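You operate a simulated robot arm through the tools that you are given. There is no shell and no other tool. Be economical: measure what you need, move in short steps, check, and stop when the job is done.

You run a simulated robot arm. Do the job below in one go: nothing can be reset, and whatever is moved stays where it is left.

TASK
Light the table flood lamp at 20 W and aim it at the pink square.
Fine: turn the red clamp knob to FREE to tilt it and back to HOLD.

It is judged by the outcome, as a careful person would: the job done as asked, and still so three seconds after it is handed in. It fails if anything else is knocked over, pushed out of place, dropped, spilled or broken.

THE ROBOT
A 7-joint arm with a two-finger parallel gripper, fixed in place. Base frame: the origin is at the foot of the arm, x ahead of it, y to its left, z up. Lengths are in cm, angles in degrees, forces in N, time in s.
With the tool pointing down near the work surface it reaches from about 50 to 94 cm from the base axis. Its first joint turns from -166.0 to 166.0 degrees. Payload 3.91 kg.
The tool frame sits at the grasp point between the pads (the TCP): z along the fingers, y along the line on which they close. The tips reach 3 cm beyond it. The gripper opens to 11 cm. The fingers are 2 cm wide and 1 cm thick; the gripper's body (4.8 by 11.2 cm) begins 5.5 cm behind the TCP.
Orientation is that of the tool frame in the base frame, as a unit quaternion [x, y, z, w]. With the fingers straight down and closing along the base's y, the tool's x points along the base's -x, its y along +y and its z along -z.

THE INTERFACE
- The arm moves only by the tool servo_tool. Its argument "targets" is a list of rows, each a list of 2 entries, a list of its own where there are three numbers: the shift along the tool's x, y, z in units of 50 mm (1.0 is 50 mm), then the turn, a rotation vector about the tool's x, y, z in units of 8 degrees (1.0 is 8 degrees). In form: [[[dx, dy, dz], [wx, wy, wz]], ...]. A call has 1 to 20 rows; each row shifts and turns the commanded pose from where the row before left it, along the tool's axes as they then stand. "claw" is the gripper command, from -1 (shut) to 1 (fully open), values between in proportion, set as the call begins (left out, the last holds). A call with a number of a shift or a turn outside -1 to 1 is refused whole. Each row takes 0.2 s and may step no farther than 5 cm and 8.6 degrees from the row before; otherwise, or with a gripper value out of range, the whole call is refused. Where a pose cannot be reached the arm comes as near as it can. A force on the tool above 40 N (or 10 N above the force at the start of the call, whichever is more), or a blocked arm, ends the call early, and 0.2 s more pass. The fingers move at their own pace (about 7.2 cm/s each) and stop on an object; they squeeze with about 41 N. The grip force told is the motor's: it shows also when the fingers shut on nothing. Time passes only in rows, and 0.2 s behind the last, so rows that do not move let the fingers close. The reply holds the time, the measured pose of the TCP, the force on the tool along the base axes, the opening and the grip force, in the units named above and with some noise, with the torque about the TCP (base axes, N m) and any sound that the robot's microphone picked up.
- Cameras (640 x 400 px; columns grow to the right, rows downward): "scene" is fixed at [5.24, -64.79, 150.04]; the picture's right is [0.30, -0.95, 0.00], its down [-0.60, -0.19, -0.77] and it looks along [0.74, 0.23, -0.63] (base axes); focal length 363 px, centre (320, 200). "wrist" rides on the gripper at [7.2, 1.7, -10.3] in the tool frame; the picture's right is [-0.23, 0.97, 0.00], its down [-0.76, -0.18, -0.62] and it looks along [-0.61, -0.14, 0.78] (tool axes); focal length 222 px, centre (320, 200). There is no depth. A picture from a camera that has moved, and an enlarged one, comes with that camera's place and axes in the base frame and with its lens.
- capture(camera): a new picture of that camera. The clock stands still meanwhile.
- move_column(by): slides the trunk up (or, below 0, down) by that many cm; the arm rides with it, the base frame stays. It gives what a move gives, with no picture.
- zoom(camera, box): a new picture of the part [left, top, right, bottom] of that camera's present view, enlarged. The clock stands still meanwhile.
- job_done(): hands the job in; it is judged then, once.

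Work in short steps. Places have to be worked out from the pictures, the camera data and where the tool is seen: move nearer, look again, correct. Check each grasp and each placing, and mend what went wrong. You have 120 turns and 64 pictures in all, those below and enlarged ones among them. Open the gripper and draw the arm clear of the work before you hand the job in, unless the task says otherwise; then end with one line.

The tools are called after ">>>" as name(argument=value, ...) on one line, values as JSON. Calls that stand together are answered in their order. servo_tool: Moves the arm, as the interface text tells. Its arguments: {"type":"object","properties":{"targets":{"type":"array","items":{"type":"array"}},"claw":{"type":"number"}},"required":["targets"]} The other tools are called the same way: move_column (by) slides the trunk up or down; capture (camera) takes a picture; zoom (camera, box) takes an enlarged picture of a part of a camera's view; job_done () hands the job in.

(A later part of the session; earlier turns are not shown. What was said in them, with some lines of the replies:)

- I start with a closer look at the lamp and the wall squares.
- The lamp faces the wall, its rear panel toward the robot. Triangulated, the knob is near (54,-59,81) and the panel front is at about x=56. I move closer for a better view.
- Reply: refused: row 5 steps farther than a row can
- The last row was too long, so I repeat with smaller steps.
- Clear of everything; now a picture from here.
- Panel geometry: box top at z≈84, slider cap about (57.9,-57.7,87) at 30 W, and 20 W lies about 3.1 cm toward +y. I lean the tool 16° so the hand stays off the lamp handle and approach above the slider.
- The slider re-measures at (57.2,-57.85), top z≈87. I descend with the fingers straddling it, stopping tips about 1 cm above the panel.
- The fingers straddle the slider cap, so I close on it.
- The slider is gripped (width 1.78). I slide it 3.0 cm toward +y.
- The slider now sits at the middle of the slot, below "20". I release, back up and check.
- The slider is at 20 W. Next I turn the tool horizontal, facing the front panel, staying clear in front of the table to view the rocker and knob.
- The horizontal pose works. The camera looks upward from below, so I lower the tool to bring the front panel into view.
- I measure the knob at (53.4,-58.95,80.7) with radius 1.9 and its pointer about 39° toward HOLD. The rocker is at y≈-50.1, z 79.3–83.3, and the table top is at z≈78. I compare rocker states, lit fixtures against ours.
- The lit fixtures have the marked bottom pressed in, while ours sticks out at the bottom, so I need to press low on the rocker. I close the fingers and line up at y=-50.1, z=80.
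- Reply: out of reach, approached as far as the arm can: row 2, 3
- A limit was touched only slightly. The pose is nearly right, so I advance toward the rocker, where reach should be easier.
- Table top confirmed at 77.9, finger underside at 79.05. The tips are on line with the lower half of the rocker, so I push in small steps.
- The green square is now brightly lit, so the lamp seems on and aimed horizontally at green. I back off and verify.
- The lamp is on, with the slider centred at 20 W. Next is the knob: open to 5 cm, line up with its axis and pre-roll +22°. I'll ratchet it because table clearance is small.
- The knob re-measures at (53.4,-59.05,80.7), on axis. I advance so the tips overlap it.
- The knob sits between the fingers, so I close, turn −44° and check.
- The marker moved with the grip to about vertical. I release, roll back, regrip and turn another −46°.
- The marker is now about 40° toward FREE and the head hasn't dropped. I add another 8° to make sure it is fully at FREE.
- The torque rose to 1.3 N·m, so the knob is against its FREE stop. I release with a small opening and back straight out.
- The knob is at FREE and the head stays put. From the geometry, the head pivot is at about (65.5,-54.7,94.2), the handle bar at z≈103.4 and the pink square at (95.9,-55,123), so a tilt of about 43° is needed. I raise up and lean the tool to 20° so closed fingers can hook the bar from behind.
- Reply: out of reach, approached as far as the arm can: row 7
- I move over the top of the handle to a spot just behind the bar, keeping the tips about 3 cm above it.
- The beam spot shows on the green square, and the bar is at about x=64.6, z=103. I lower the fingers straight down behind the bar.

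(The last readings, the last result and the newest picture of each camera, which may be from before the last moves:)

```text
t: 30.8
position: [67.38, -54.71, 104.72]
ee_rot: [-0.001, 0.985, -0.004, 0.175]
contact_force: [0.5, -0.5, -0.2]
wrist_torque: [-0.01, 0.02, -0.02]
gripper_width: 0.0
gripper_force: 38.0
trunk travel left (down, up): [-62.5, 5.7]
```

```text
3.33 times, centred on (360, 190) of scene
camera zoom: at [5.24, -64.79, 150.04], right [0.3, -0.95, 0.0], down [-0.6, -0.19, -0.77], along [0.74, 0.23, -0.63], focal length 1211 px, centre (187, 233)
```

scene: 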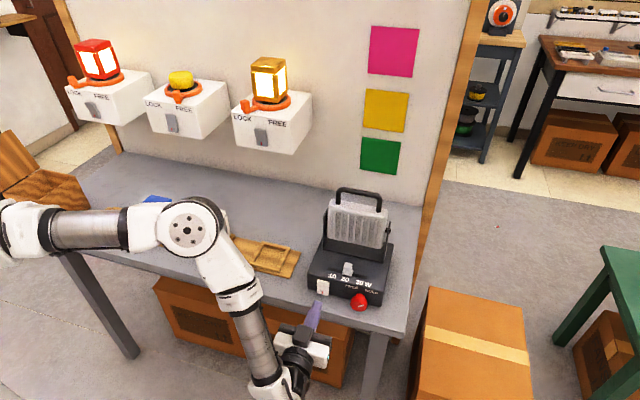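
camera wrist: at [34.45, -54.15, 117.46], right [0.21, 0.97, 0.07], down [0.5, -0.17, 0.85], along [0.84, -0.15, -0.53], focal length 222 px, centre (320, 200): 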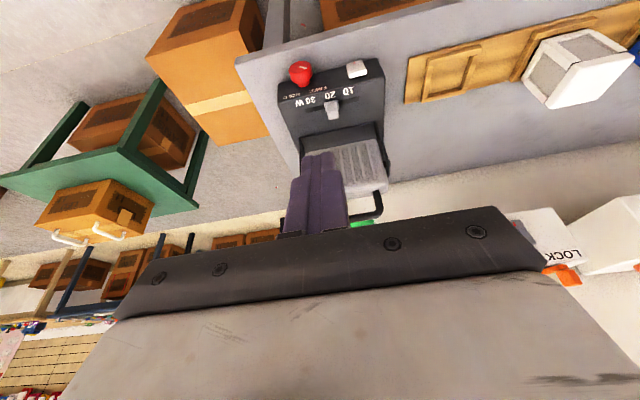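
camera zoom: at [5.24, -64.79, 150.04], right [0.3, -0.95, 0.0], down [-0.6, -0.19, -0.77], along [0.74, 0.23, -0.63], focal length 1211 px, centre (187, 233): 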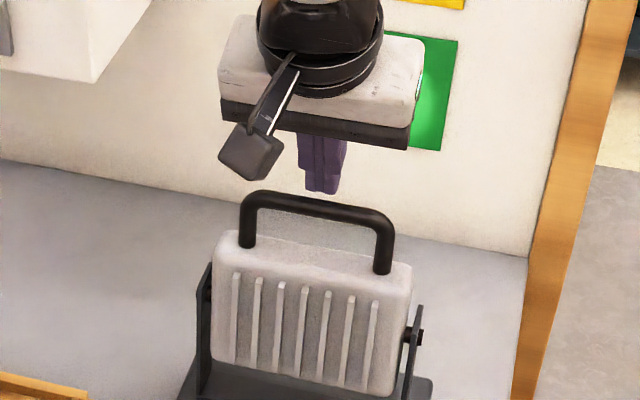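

The fingers are behind the bar with the tip about 2 cm below it. I pull gently toward the robot in small steps and watch the beam.

>>> servo_tool(targets=[[[0.17, 0, -0.037], [0, 0, 0]], [[0.17, 0, -0.037], [0, 0, 0]], [[0.17, 0, -0.037], [0, 0, 0]], [[0.17, 0, -0.037], [0, 0, 0]], [[0.17, 0, -0.037], [0, 0, 0]], [[0.17, 0, -0.037], [0, 0, 0]]])

>>> zoom(camera="scene", box=[280, 0, 440, 250])

```text
t: 32.2
position: [62.25, -54.92, 104.06]
ee_rot: [0.0, 0.985, -0.003, 0.173]
contact_force: [2.3, 0.5, -1.7]
wrist_torque: [0.01, -0.12, -0.01]
gripper_width: 0.0
gripper_force: 37.5
trunk travel left (down, up): [-62.5, 5.7]
```

```text
1.60 times, centred on (360, 125) of scene
camera zoom: at [5.24, -64.79, 150.04], right [0.3, -0.95, 0.0], down [-0.6, -0.19, -0.77], along [0.74, 0.23, -0.63], focal length 581 px, centre (256, 320)
```

zoom: 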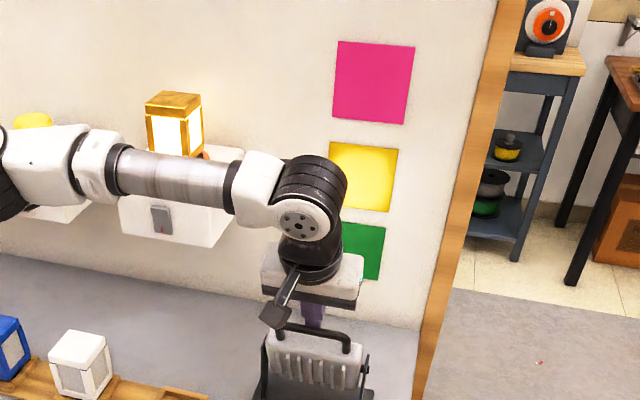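

The beam has climbed to the yellow square with little force. I continue along the arc.

>>> servo_tool(targets=[[[0.1, 0, 0.027], [0, 0, 0]], [[0.1, 0, 0.027], [0, 0, 0]], [[0.1, 0, 0.027], [0, 0, 0]], [[0.1, 0, 0.027], [0, 0, 0]]])

>>> zoom(camera="scene", box=[280, 0, 440, 250])

```text
t: 33.2
position: [60.59, -54.82, 102.87]
ee_rot: [0.0, 0.985, -0.004, 0.173]
contact_force: [-0.3, 0.3, -0.3]
wrist_torque: [0.03, 0.0, 0.01]
gripper_width: 0.0
gripper_force: 37.8
trunk travel left (down, up): [-62.5, 5.7]
```

```text
1.60 times, centred on (360, 125) of scene
camera zoom: at [5.24, -64.79, 150.04], right [0.3, -0.95, 0.0], down [-0.6, -0.19, -0.77], along [0.74, 0.23, -0.63], focal length 581 px, centre (256, 320)
```

zoom: 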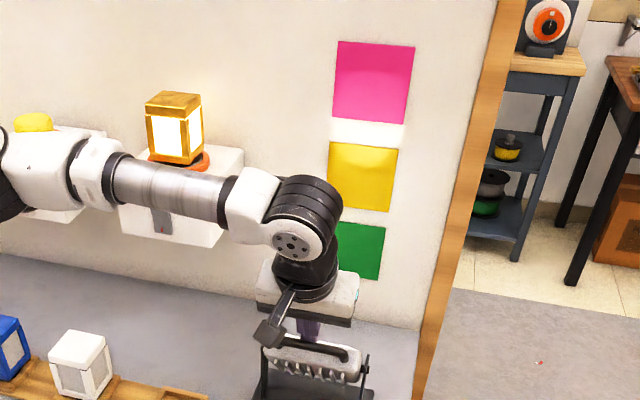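

The beam is now midway between yellow and pink, so about 9° more.

>>> servo_tool(targets=[[[0.093, 0, 0.04], [0, 0, 0]], [[0.093, 0, 0.04], [0, 0, 0]], [[0.093, 0, 0.04], [0, 0, 0]], [[0, 0, 0], [0, 0, 0]]])

>>> zoom(camera="scene", box=[340, 0, 440, 150])

```text
t: 34.2
position: [59.4, -54.82, 101.83]
ee_rot: [0.0, 0.985, -0.003, 0.174]
contact_force: [2.0, 0.2, 0.3]
wrist_torque: [0.05, -0.06, 0.01]
gripper_width: 0.0
gripper_force: 38.1
trunk travel left (down, up): [-62.5, 5.7]
```

```text
2.67 times, centred on (390, 75) of scene
camera zoom: at [5.24, -64.79, 150.04], right [0.3, -0.95, 0.0], down [-0.6, -0.19, -0.77], along [0.74, 0.23, -0.63], focal length 968 px, centre (133, 533)
```

zoom: 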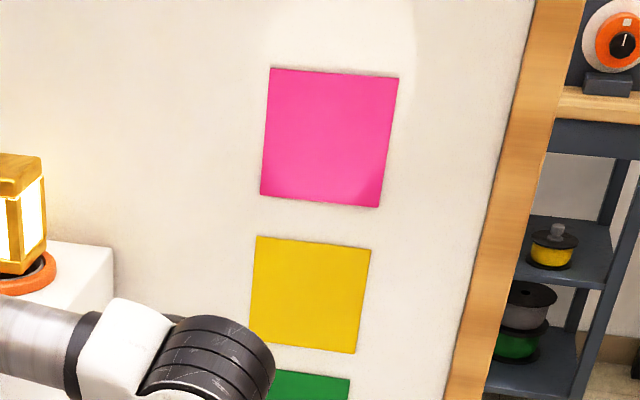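

The beam covers pink but may be a little high. I zoom for the spot's outline.

>>> zoom(camera="scene", box=[350, 0, 430, 90])

```text
4.44 times, centred on (390, 45) of scene
camera zoom: at [5.24, -64.79, 150.04], right [0.3, -0.95, 0.0], down [-0.6, -0.19, -0.77], along [0.74, 0.23, -0.63], focal length 1614 px, centre (9, 889)
```

zoom: 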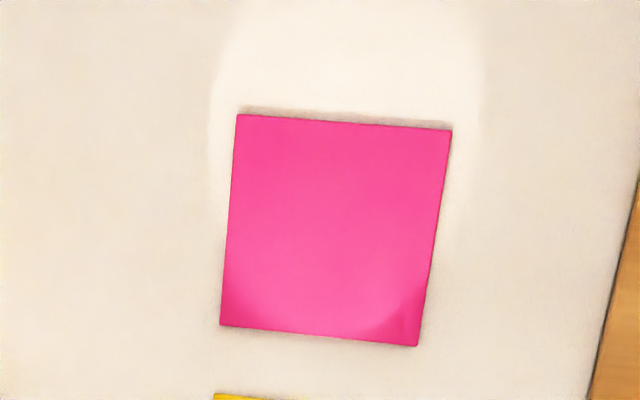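

The lower spot edge at z≈117 gives an axis hit of about z=126, some 3.5 cm above pink's centre at 122.7. I lift out and go to the front side of the bar to nudge it back about 3°, checking that the head holds still by itself.

>>> servo_tool(targets=[[[-0.113, 0, 0.041], [0, 0, 0]], [[-0.205, 0, -0.564], [0, 0, 0]], [[-0.205, 0, -0.564], [0, 0, 0]], [[0.508, 0, -0.185], [0, 0, 0]], [[0.508, 0, -0.185], [0, 0, 0]]])

>>> zoom(camera="scene", box=[290, 130, 430, 250])

>>> zoom(camera="scene", box=[350, 0, 430, 90])

>>> zoom(camera="wrist", box=[220, 40, 440, 240])

```text
t: 35.4
position: [54.62, -54.67, 107.91]
ee_rot: [0.0, 0.985, -0.004, 0.173]
contact_force: [-0.4, -1.2, -0.3]
wrist_torque: [0.0, 0.0, -0.01]
gripper_width: 0.0
gripper_force: 37.8
trunk travel left (down, up): [-62.5, 5.7]
```

```text
3.33 times, centred on (360, 190) of scene
camera zoom: at [5.24, -64.79, 150.04], right [0.3, -0.95, 0.0], down [-0.6, -0.19, -0.77], along [0.74, 0.23, -0.63], focal length 1211 px, centre (187, 233)
```

zoom: 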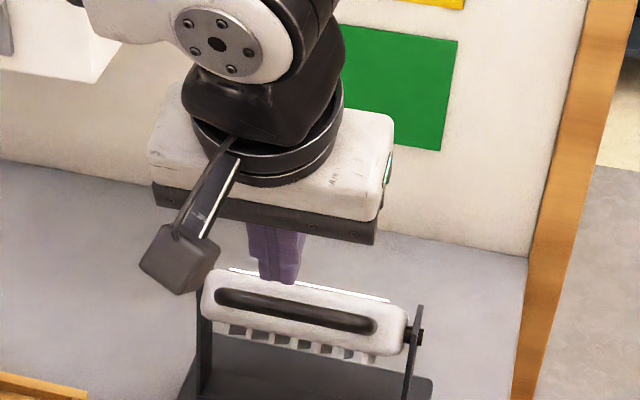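

```text
4.44 times, centred on (390, 45) of scene
camera zoom: at [5.24, -64.79, 150.04], right [0.3, -0.95, 0.0], down [-0.6, -0.19, -0.77], along [0.74, 0.23, -0.63], focal length 1614 px, centre (9, 889)
```

zoom: 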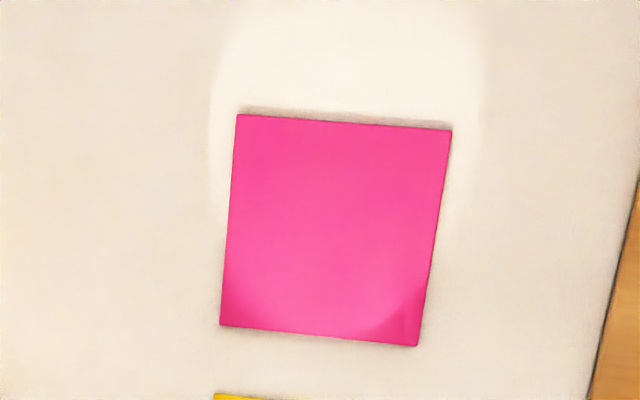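

```text
2.00 times, centred on (330, 140) of wrist
camera zoom: at [44.25, -53.0, 115.02], right [0.21, 0.97, 0.07], down [0.5, -0.17, 0.85], along [0.84, -0.15, -0.53], focal length 444 px, centre (300, 320)
```

zoom: 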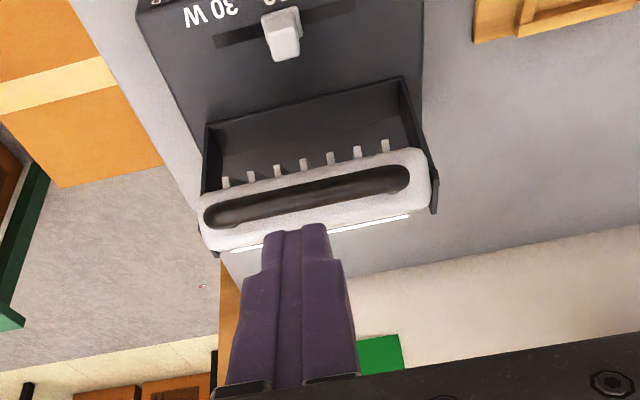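

The head holds by itself, tilted about 46.5°. I lower in front of the bar and approach it.

>>> servo_tool(targets=[[[0.219, 0, 0.6], [0, 0, 0]], [[0.219, 0, 0.6], [0, 0, 0]], [[-0.09, 0, 0.033], [0, 0, 0]], [[-0.09, 0, 0.033], [0, 0, 0]], [[-0.09, 0, 0.033], [0, 0, 0]], [[0, 0, 0], [0, 0, 0]]])

>>> zoom(camera="scene", box=[350, 0, 430, 90])

```text
t: 36.8
position: [56.07, -54.9, 101.37]
ee_rot: [0.0, 0.985, -0.004, 0.174]
contact_force: [0.4, 0.6, 0.0]
wrist_torque: [-0.02, 0.0, -0.03]
gripper_width: 0.03
gripper_force: 37.2
trunk travel left (down, up): [-62.5, 5.7]
```

```text
4.44 times, centred on (390, 45) of scene
camera zoom: at [5.24, -64.79, 150.04], right [0.3, -0.95, 0.0], down [-0.6, -0.19, -0.77], along [0.74, 0.23, -0.63], focal length 1614 px, centre (9, 889)
```

zoom: 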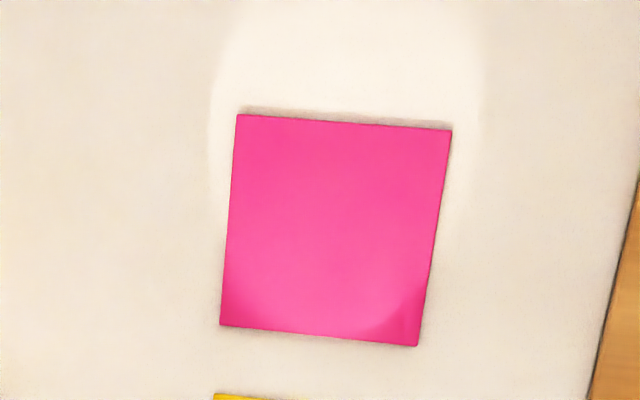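

No contact yet. I creep on 0.7 cm toward +x.

>>> servo_tool(targets=[[[-0.044, 0, 0.016], [0, 0, 0]], [[-0.044, 0, 0.016], [0, 0, 0]], [[-0.044, 0, 0.016], [0, 0, 0]], [[0, 0, 0], [0, 0, 0]]])

>>> zoom(camera="scene", box=[350, 0, 430, 90])

```text
t: 37.8
position: [56.67, -54.78, 101.46]
ee_rot: [-0.001, 0.985, -0.004, 0.174]
contact_force: [-2.9, -0.4, 0.0]
wrist_torque: [-0.04, 0.05, 0.03]
gripper_width: 0.0
gripper_force: 37.6
trunk travel left (down, up): [-62.5, 5.7]
```

```text
4.44 times, centred on (390, 45) of scene
camera zoom: at [5.24, -64.79, 150.04], right [0.3, -0.95, 0.0], down [-0.6, -0.19, -0.77], along [0.74, 0.23, -0.63], focal length 1614 px, centre (9, 889)
```

zoom: 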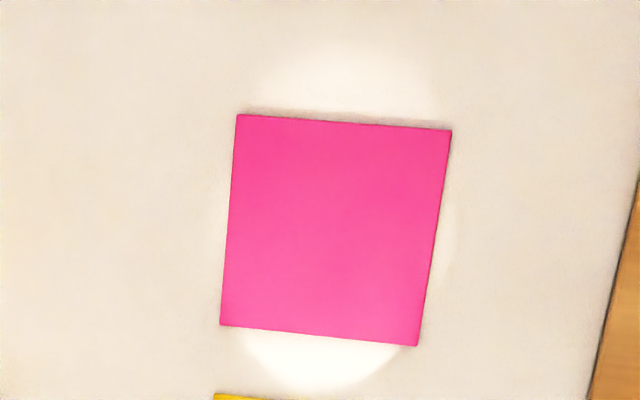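

The spot is now centred on pink: edges z≈113.7–131.7, axis about 121.5. I back away and return to the horizontal pose for the knob.

>>> servo_tool(targets=[[[0.2, 0, -0.073], [0, 0, 0]], [[0.7, 0, -0.25], [0, 0, 0]], [[0.7, 0, -0.25], [0, 0, 0]], [[0.7, 0, -0.25], [0, 0, 0]], [[0, -0.43, 0], [0, 0, 0]], [[0, -0.43, 0], [0, 0, 0]], [[0, 0, 0], [0, -1, 0]], [[0, 0, 0], [0, -1, 0]], [[0, 0, 0], [0, -1, 0]], [[0, 0, 0], [0, -1, 0]], [[0, 0, 0], [0, -1, 0]], [[0, 0, 0], [0, -1, 0]], [[0, 0, 0], [0, -1, 0]], [[0, 0, 0], [0, -1, 0]], [[0, 0, 0], [0, -0.75, 0]]], claw=-0.14)

>>> servo_tool(targets=[[[0.8, 0, 0], [0, 0, 0]], [[0.8, 0, 0], [0, 0, 0]], [[0.8, 0, 0], [0, 0, 0]], [[0.8, 0, 0], [0, 0, 0]]])

```text
t: 41.0
position: [44.62, -59.13, 101.39]
ee_rot: [-0.004, 0.706, -0.003, 0.708]
contact_force: [-0.6, 0.2, 0.7]
wrist_torque: [0.02, 0.0, 0.0]
gripper_width: 4.75
gripper_force: 0.2
trunk travel left (down, up): [-62.5, 5.7]
```

```text
t: 42.0
position: [44.45, -59.23, 85.58]
ee_rot: [-0.001, 0.707, -0.003, 0.707]
contact_force: [-0.1, 0.8, -0.7]
wrist_torque: [0.02, -0.05, -0.03]
gripper_width: 4.72
gripper_force: 0.1
trunk travel left (down, up): [-62.5, 5.7]
```

I finish lowering to z=80.7, roll −22°, and check before advancing.

>>> servo_tool(targets=[[[0.49, 0.04, 0], [0, 0, 0]], [[0.49, 0, 0], [0, 0, 0]], [[0, 0, 0], [0, 0, -0.95]], [[0, 0, 0], [0, 0, -0.9]], [[0, 0, 0], [0, 0, -0.9]]])

>>> zoom(camera="wrist", box=[210, 60, 430, 210])

```text
t: 43.2
position: [44.41, -59.08, 80.45]
ee_rot: [-0.137, 0.693, -0.139, 0.694]
contact_force: [-0.3, -0.3, 0.3]
wrist_torque: [-0.01, -0.03, -0.04]
gripper_width: 4.74
gripper_force: 0.0
trunk travel left (down, up): [-62.5, 5.7]
```

```text
2.67 times, centred on (320, 135) of wrist
camera zoom: at [34.09, -60.17, 73.06], right [0.0, 0.99, -0.16], down [-0.62, 0.13, 0.77], along [0.78, 0.1, 0.61], focal length 592 px, centre (320, 373)
```

zoom: 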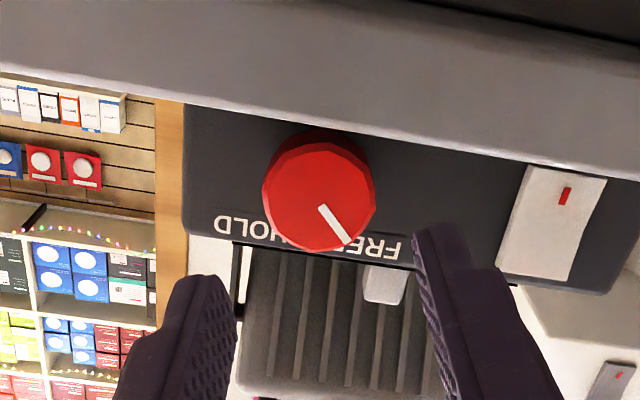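

The knob is at FREE and aligned. I advance, raising slightly by 0.2 cm, then grip and turn +44° toward HOLD.

>>> servo_tool(targets=[[[-0.04, 0, 0.4], [0, 0, 0]], [[0, 0, 0.4], [0, 0, 0]], [[0, 0, 0.4], [0, 0, 0]], [[0, 0, 0.25], [0, 0, 0]]])

>>> servo_tool(targets=[[[0, 0, 0], [0, 0, 0]], [[0, 0, 0], [0, 0, 0]], [[0, 0, 0], [0, 0, 0.8]], [[0, 0, 0], [0, 0, 0.8]], [[0, 0, 0], [0, 0, 0.8]], [[0, 0, 0], [0, 0, 0.8]], [[0, 0, 0], [0, 0, 0.8]], [[0, 0, 0], [0, 0, 0.8]], [[0, 0, 0], [0, 0, 0.8]]], claw=-0.7)

>>> zoom(camera="wrist", box=[210, 80, 430, 230])

```text
t: 44.2
position: [51.83, -58.88, 80.62]
ee_rot: [-0.137, 0.694, -0.138, 0.693]
contact_force: [-0.1, -1.1, 0.5]
wrist_torque: [-0.03, 0.02, 0.02]
gripper_width: 4.72
gripper_force: 0.0
trunk travel left (down, up): [-62.5, 5.7]
```

```text
t: 46.2
position: [51.84, -58.97, 80.67]
ee_rot: [0.137, 0.693, 0.137, 0.694]
contact_force: [11.2, -18.7, 7.2]
wrist_torque: [-0.03, 0.37, 0.34]
gripper_width: 3.49
gripper_force: 44.6
trunk travel left (down, up): [-62.5, 5.7]
```

```text
2.67 times, centred on (320, 155) of wrist
camera zoom: at [41.52, -54.62, 74.6], right [0.0, 0.81, 0.58], down [-0.62, -0.45, 0.64], along [0.78, -0.36, 0.51], focal length 592 px, centre (320, 320)
```

zoom: 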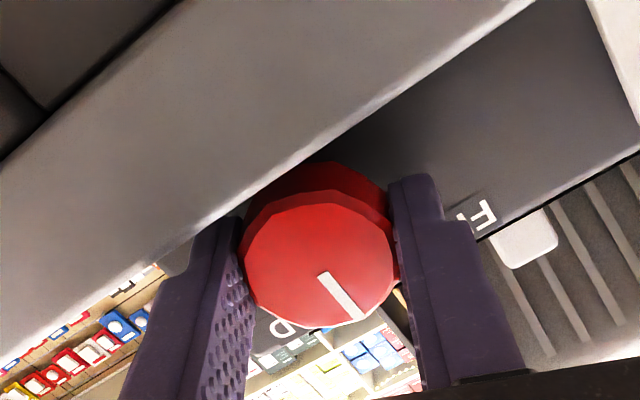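

Half turn done. I release, roll back −45°, regrip and turn the rest plus a little to reach the stop.

>>> servo_tool(targets=[[[0, 0, 0], [0, 0, 0]], [[0, 0, 0], [0, 0, 0]], [[0, 0, 0], [0, 0, -0.8]], [[0, 0, 0], [0, 0, -0.8]], [[0, 0, 0], [0, 0, -0.8]], [[0, 0, 0], [0, 0, -0.8]], [[0, 0, 0], [0, 0, -0.8]], [[0, 0, 0], [0, 0, -0.8]], [[0, 0, 0], [0, 0, -0.8]], [[0, 0, 0], [0, 0, 0]]], claw=-0.14)

>>> servo_tool(targets=[[[0, 0, 0], [0, 0, 0]], [[0, 0, 0], [0, 0, 0]], [[0, 0, 0], [0, 0, 0.8]], [[0, 0, 0], [0, 0, 0.8]], [[0, 0, 0], [0, 0, 0.8]], [[0, 0, 0], [0, 0, 0.8]], [[0, 0, 0], [0, 0, 0.8]], [[0, 0, 0], [0, 0, 0.8]], [[0, 0, 0], [0, 0, 0.8]], [[0, 0, 0], [0, 0, 0.6]], [[0, 0, 0], [0, 0, 0]]], claw=-0.7)

>>> zoom(camera="wrist", box=[210, 80, 430, 230])

```text
t: 48.4
position: [51.76, -59.11, 80.59]
ee_rot: [-0.138, 0.694, -0.137, 0.693]
contact_force: [-0.2, -0.7, 0.0]
wrist_torque: [0.02, -0.01, 0.04]
gripper_width: 4.76
gripper_force: 0.1
trunk travel left (down, up): [-62.5, 5.7]
```

```text
t: 50.8
position: [51.83, -58.92, 80.59]
ee_rot: [0.166, 0.688, 0.166, 0.687]
contact_force: [4.5, 1.1, -1.7]
wrist_torque: [-1.3, 0.61, 0.38]
gripper_width: 3.55
gripper_force: 45.3
trunk travel left (down, up): [-62.5, 5.7]
```

```text
2.67 times, centred on (320, 155) of wrist
camera zoom: at [41.48, -54.15, 74.99], right [0.0, 0.76, 0.65], down [-0.62, -0.51, 0.6], along [0.78, -0.4, 0.47], focal length 592 px, centre (320, 320)
```

zoom: 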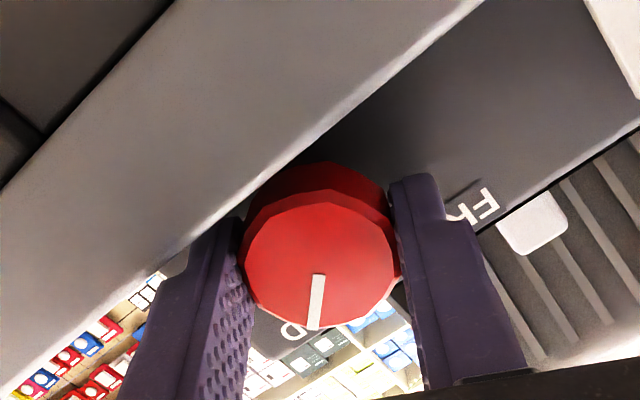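

The torque is −1.3 N·m, so the knob is against the HOLD stop. I release, back away and check everything.

>>> servo_tool(targets=[[[0, 0, 0], [0, 0, -0.3]], [[0, 0, 0], [0, 0, 0]], [[0, 0, 0], [0, 0, 0]], [[0, 0, -0.5], [0, 0, 0]], [[0, 0, -0.8], [0, 0, 0]], [[0, 0, -0.2], [0, 0, -0.9]], [[0, 0, 0], [0, 0, -0.9]], [[0, 0, 0], [0, 0, -0.9]]], claw=-0.18)

>>> zoom(camera="scene", box=[350, 0, 430, 90])

>>> zoom(camera="scene", box=[290, 180, 410, 320])

```text
t: 52.6
position: [44.22, -59.08, 80.66]
ee_rot: [0.018, 0.707, 0.019, 0.707]
contact_force: [0.2, 0.1, 0.4]
wrist_torque: [-0.02, 0.01, 0.05]
gripper_width: 4.51
gripper_force: 0.0
trunk travel left (down, up): [-62.5, 5.7]
```

```text
4.44 times, centred on (390, 45) of scene
camera zoom: at [5.24, -64.79, 150.04], right [0.3, -0.95, 0.0], down [-0.6, -0.19, -0.77], along [0.74, 0.23, -0.63], focal length 1614 px, centre (9, 889)
```

zoom: 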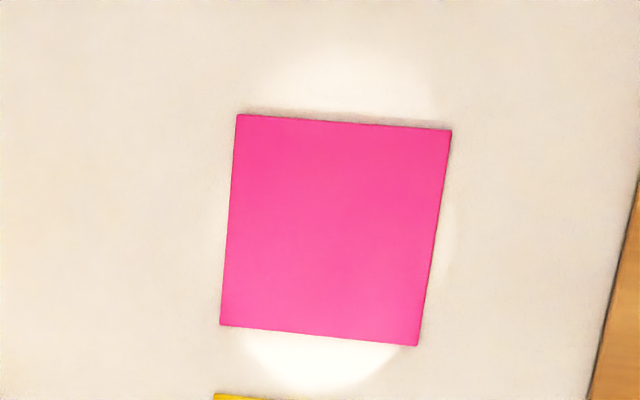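

```text
2.86 times, centred on (350, 250) of scene
camera zoom: at [5.24, -64.79, 150.04], right [0.3, -0.95, 0.0], down [-0.6, -0.19, -0.77], along [0.74, 0.23, -0.63], focal length 1038 px, centre (234, 57)
```

zoom: 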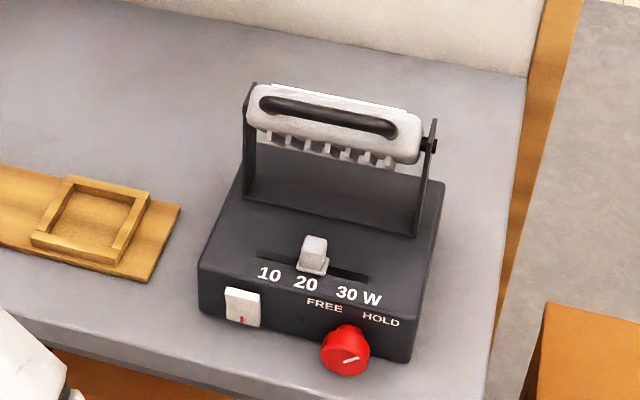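

The beam is on pink, the slider at 20, and the knob at HOLD. I open the gripper and draw the arm clear (up and back).

>>> servo_tool(targets=[[[-0.5, 0, -0.3], [0, 0, 0]], [[-0.8, 0, 0], [0, 0, 0]], [[-0.8, 0, 0], [0, 0, 0]], [[-0.8, 0, 0], [0, 0, 0]], [[0, 0, 0], [0, 0, 0]]], claw=1)

>>> capture(camera="scene")

```text
t: 53.8
position: [42.59, -59.62, 95.07]
ee_rot: [0.019, 0.707, 0.02, 0.707]
contact_force: [-0.2, -1.3, 0.7]
wrist_torque: [-0.01, 0.05, 0.01]
gripper_width: 10.99
gripper_force: 0.0
trunk travel left (down, up): [-62.5, 5.7]
```

```text
6 pictures are left
```

scene: 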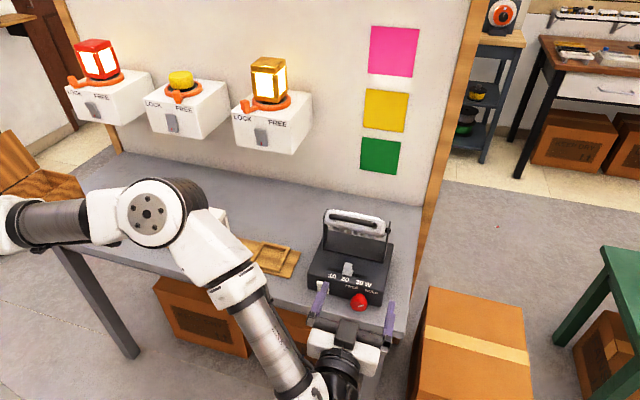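

The arm is clear, nothing else looks disturbed, and the lamp lights pink, so I hand the job in.

>>> job_done()

```text
The job is handed in.
```

The flood lamp is on at 20 W and aimed at the pink square. The beam is centred about 1 cm below the square's middle, and the clamp knob is back at HOLD.
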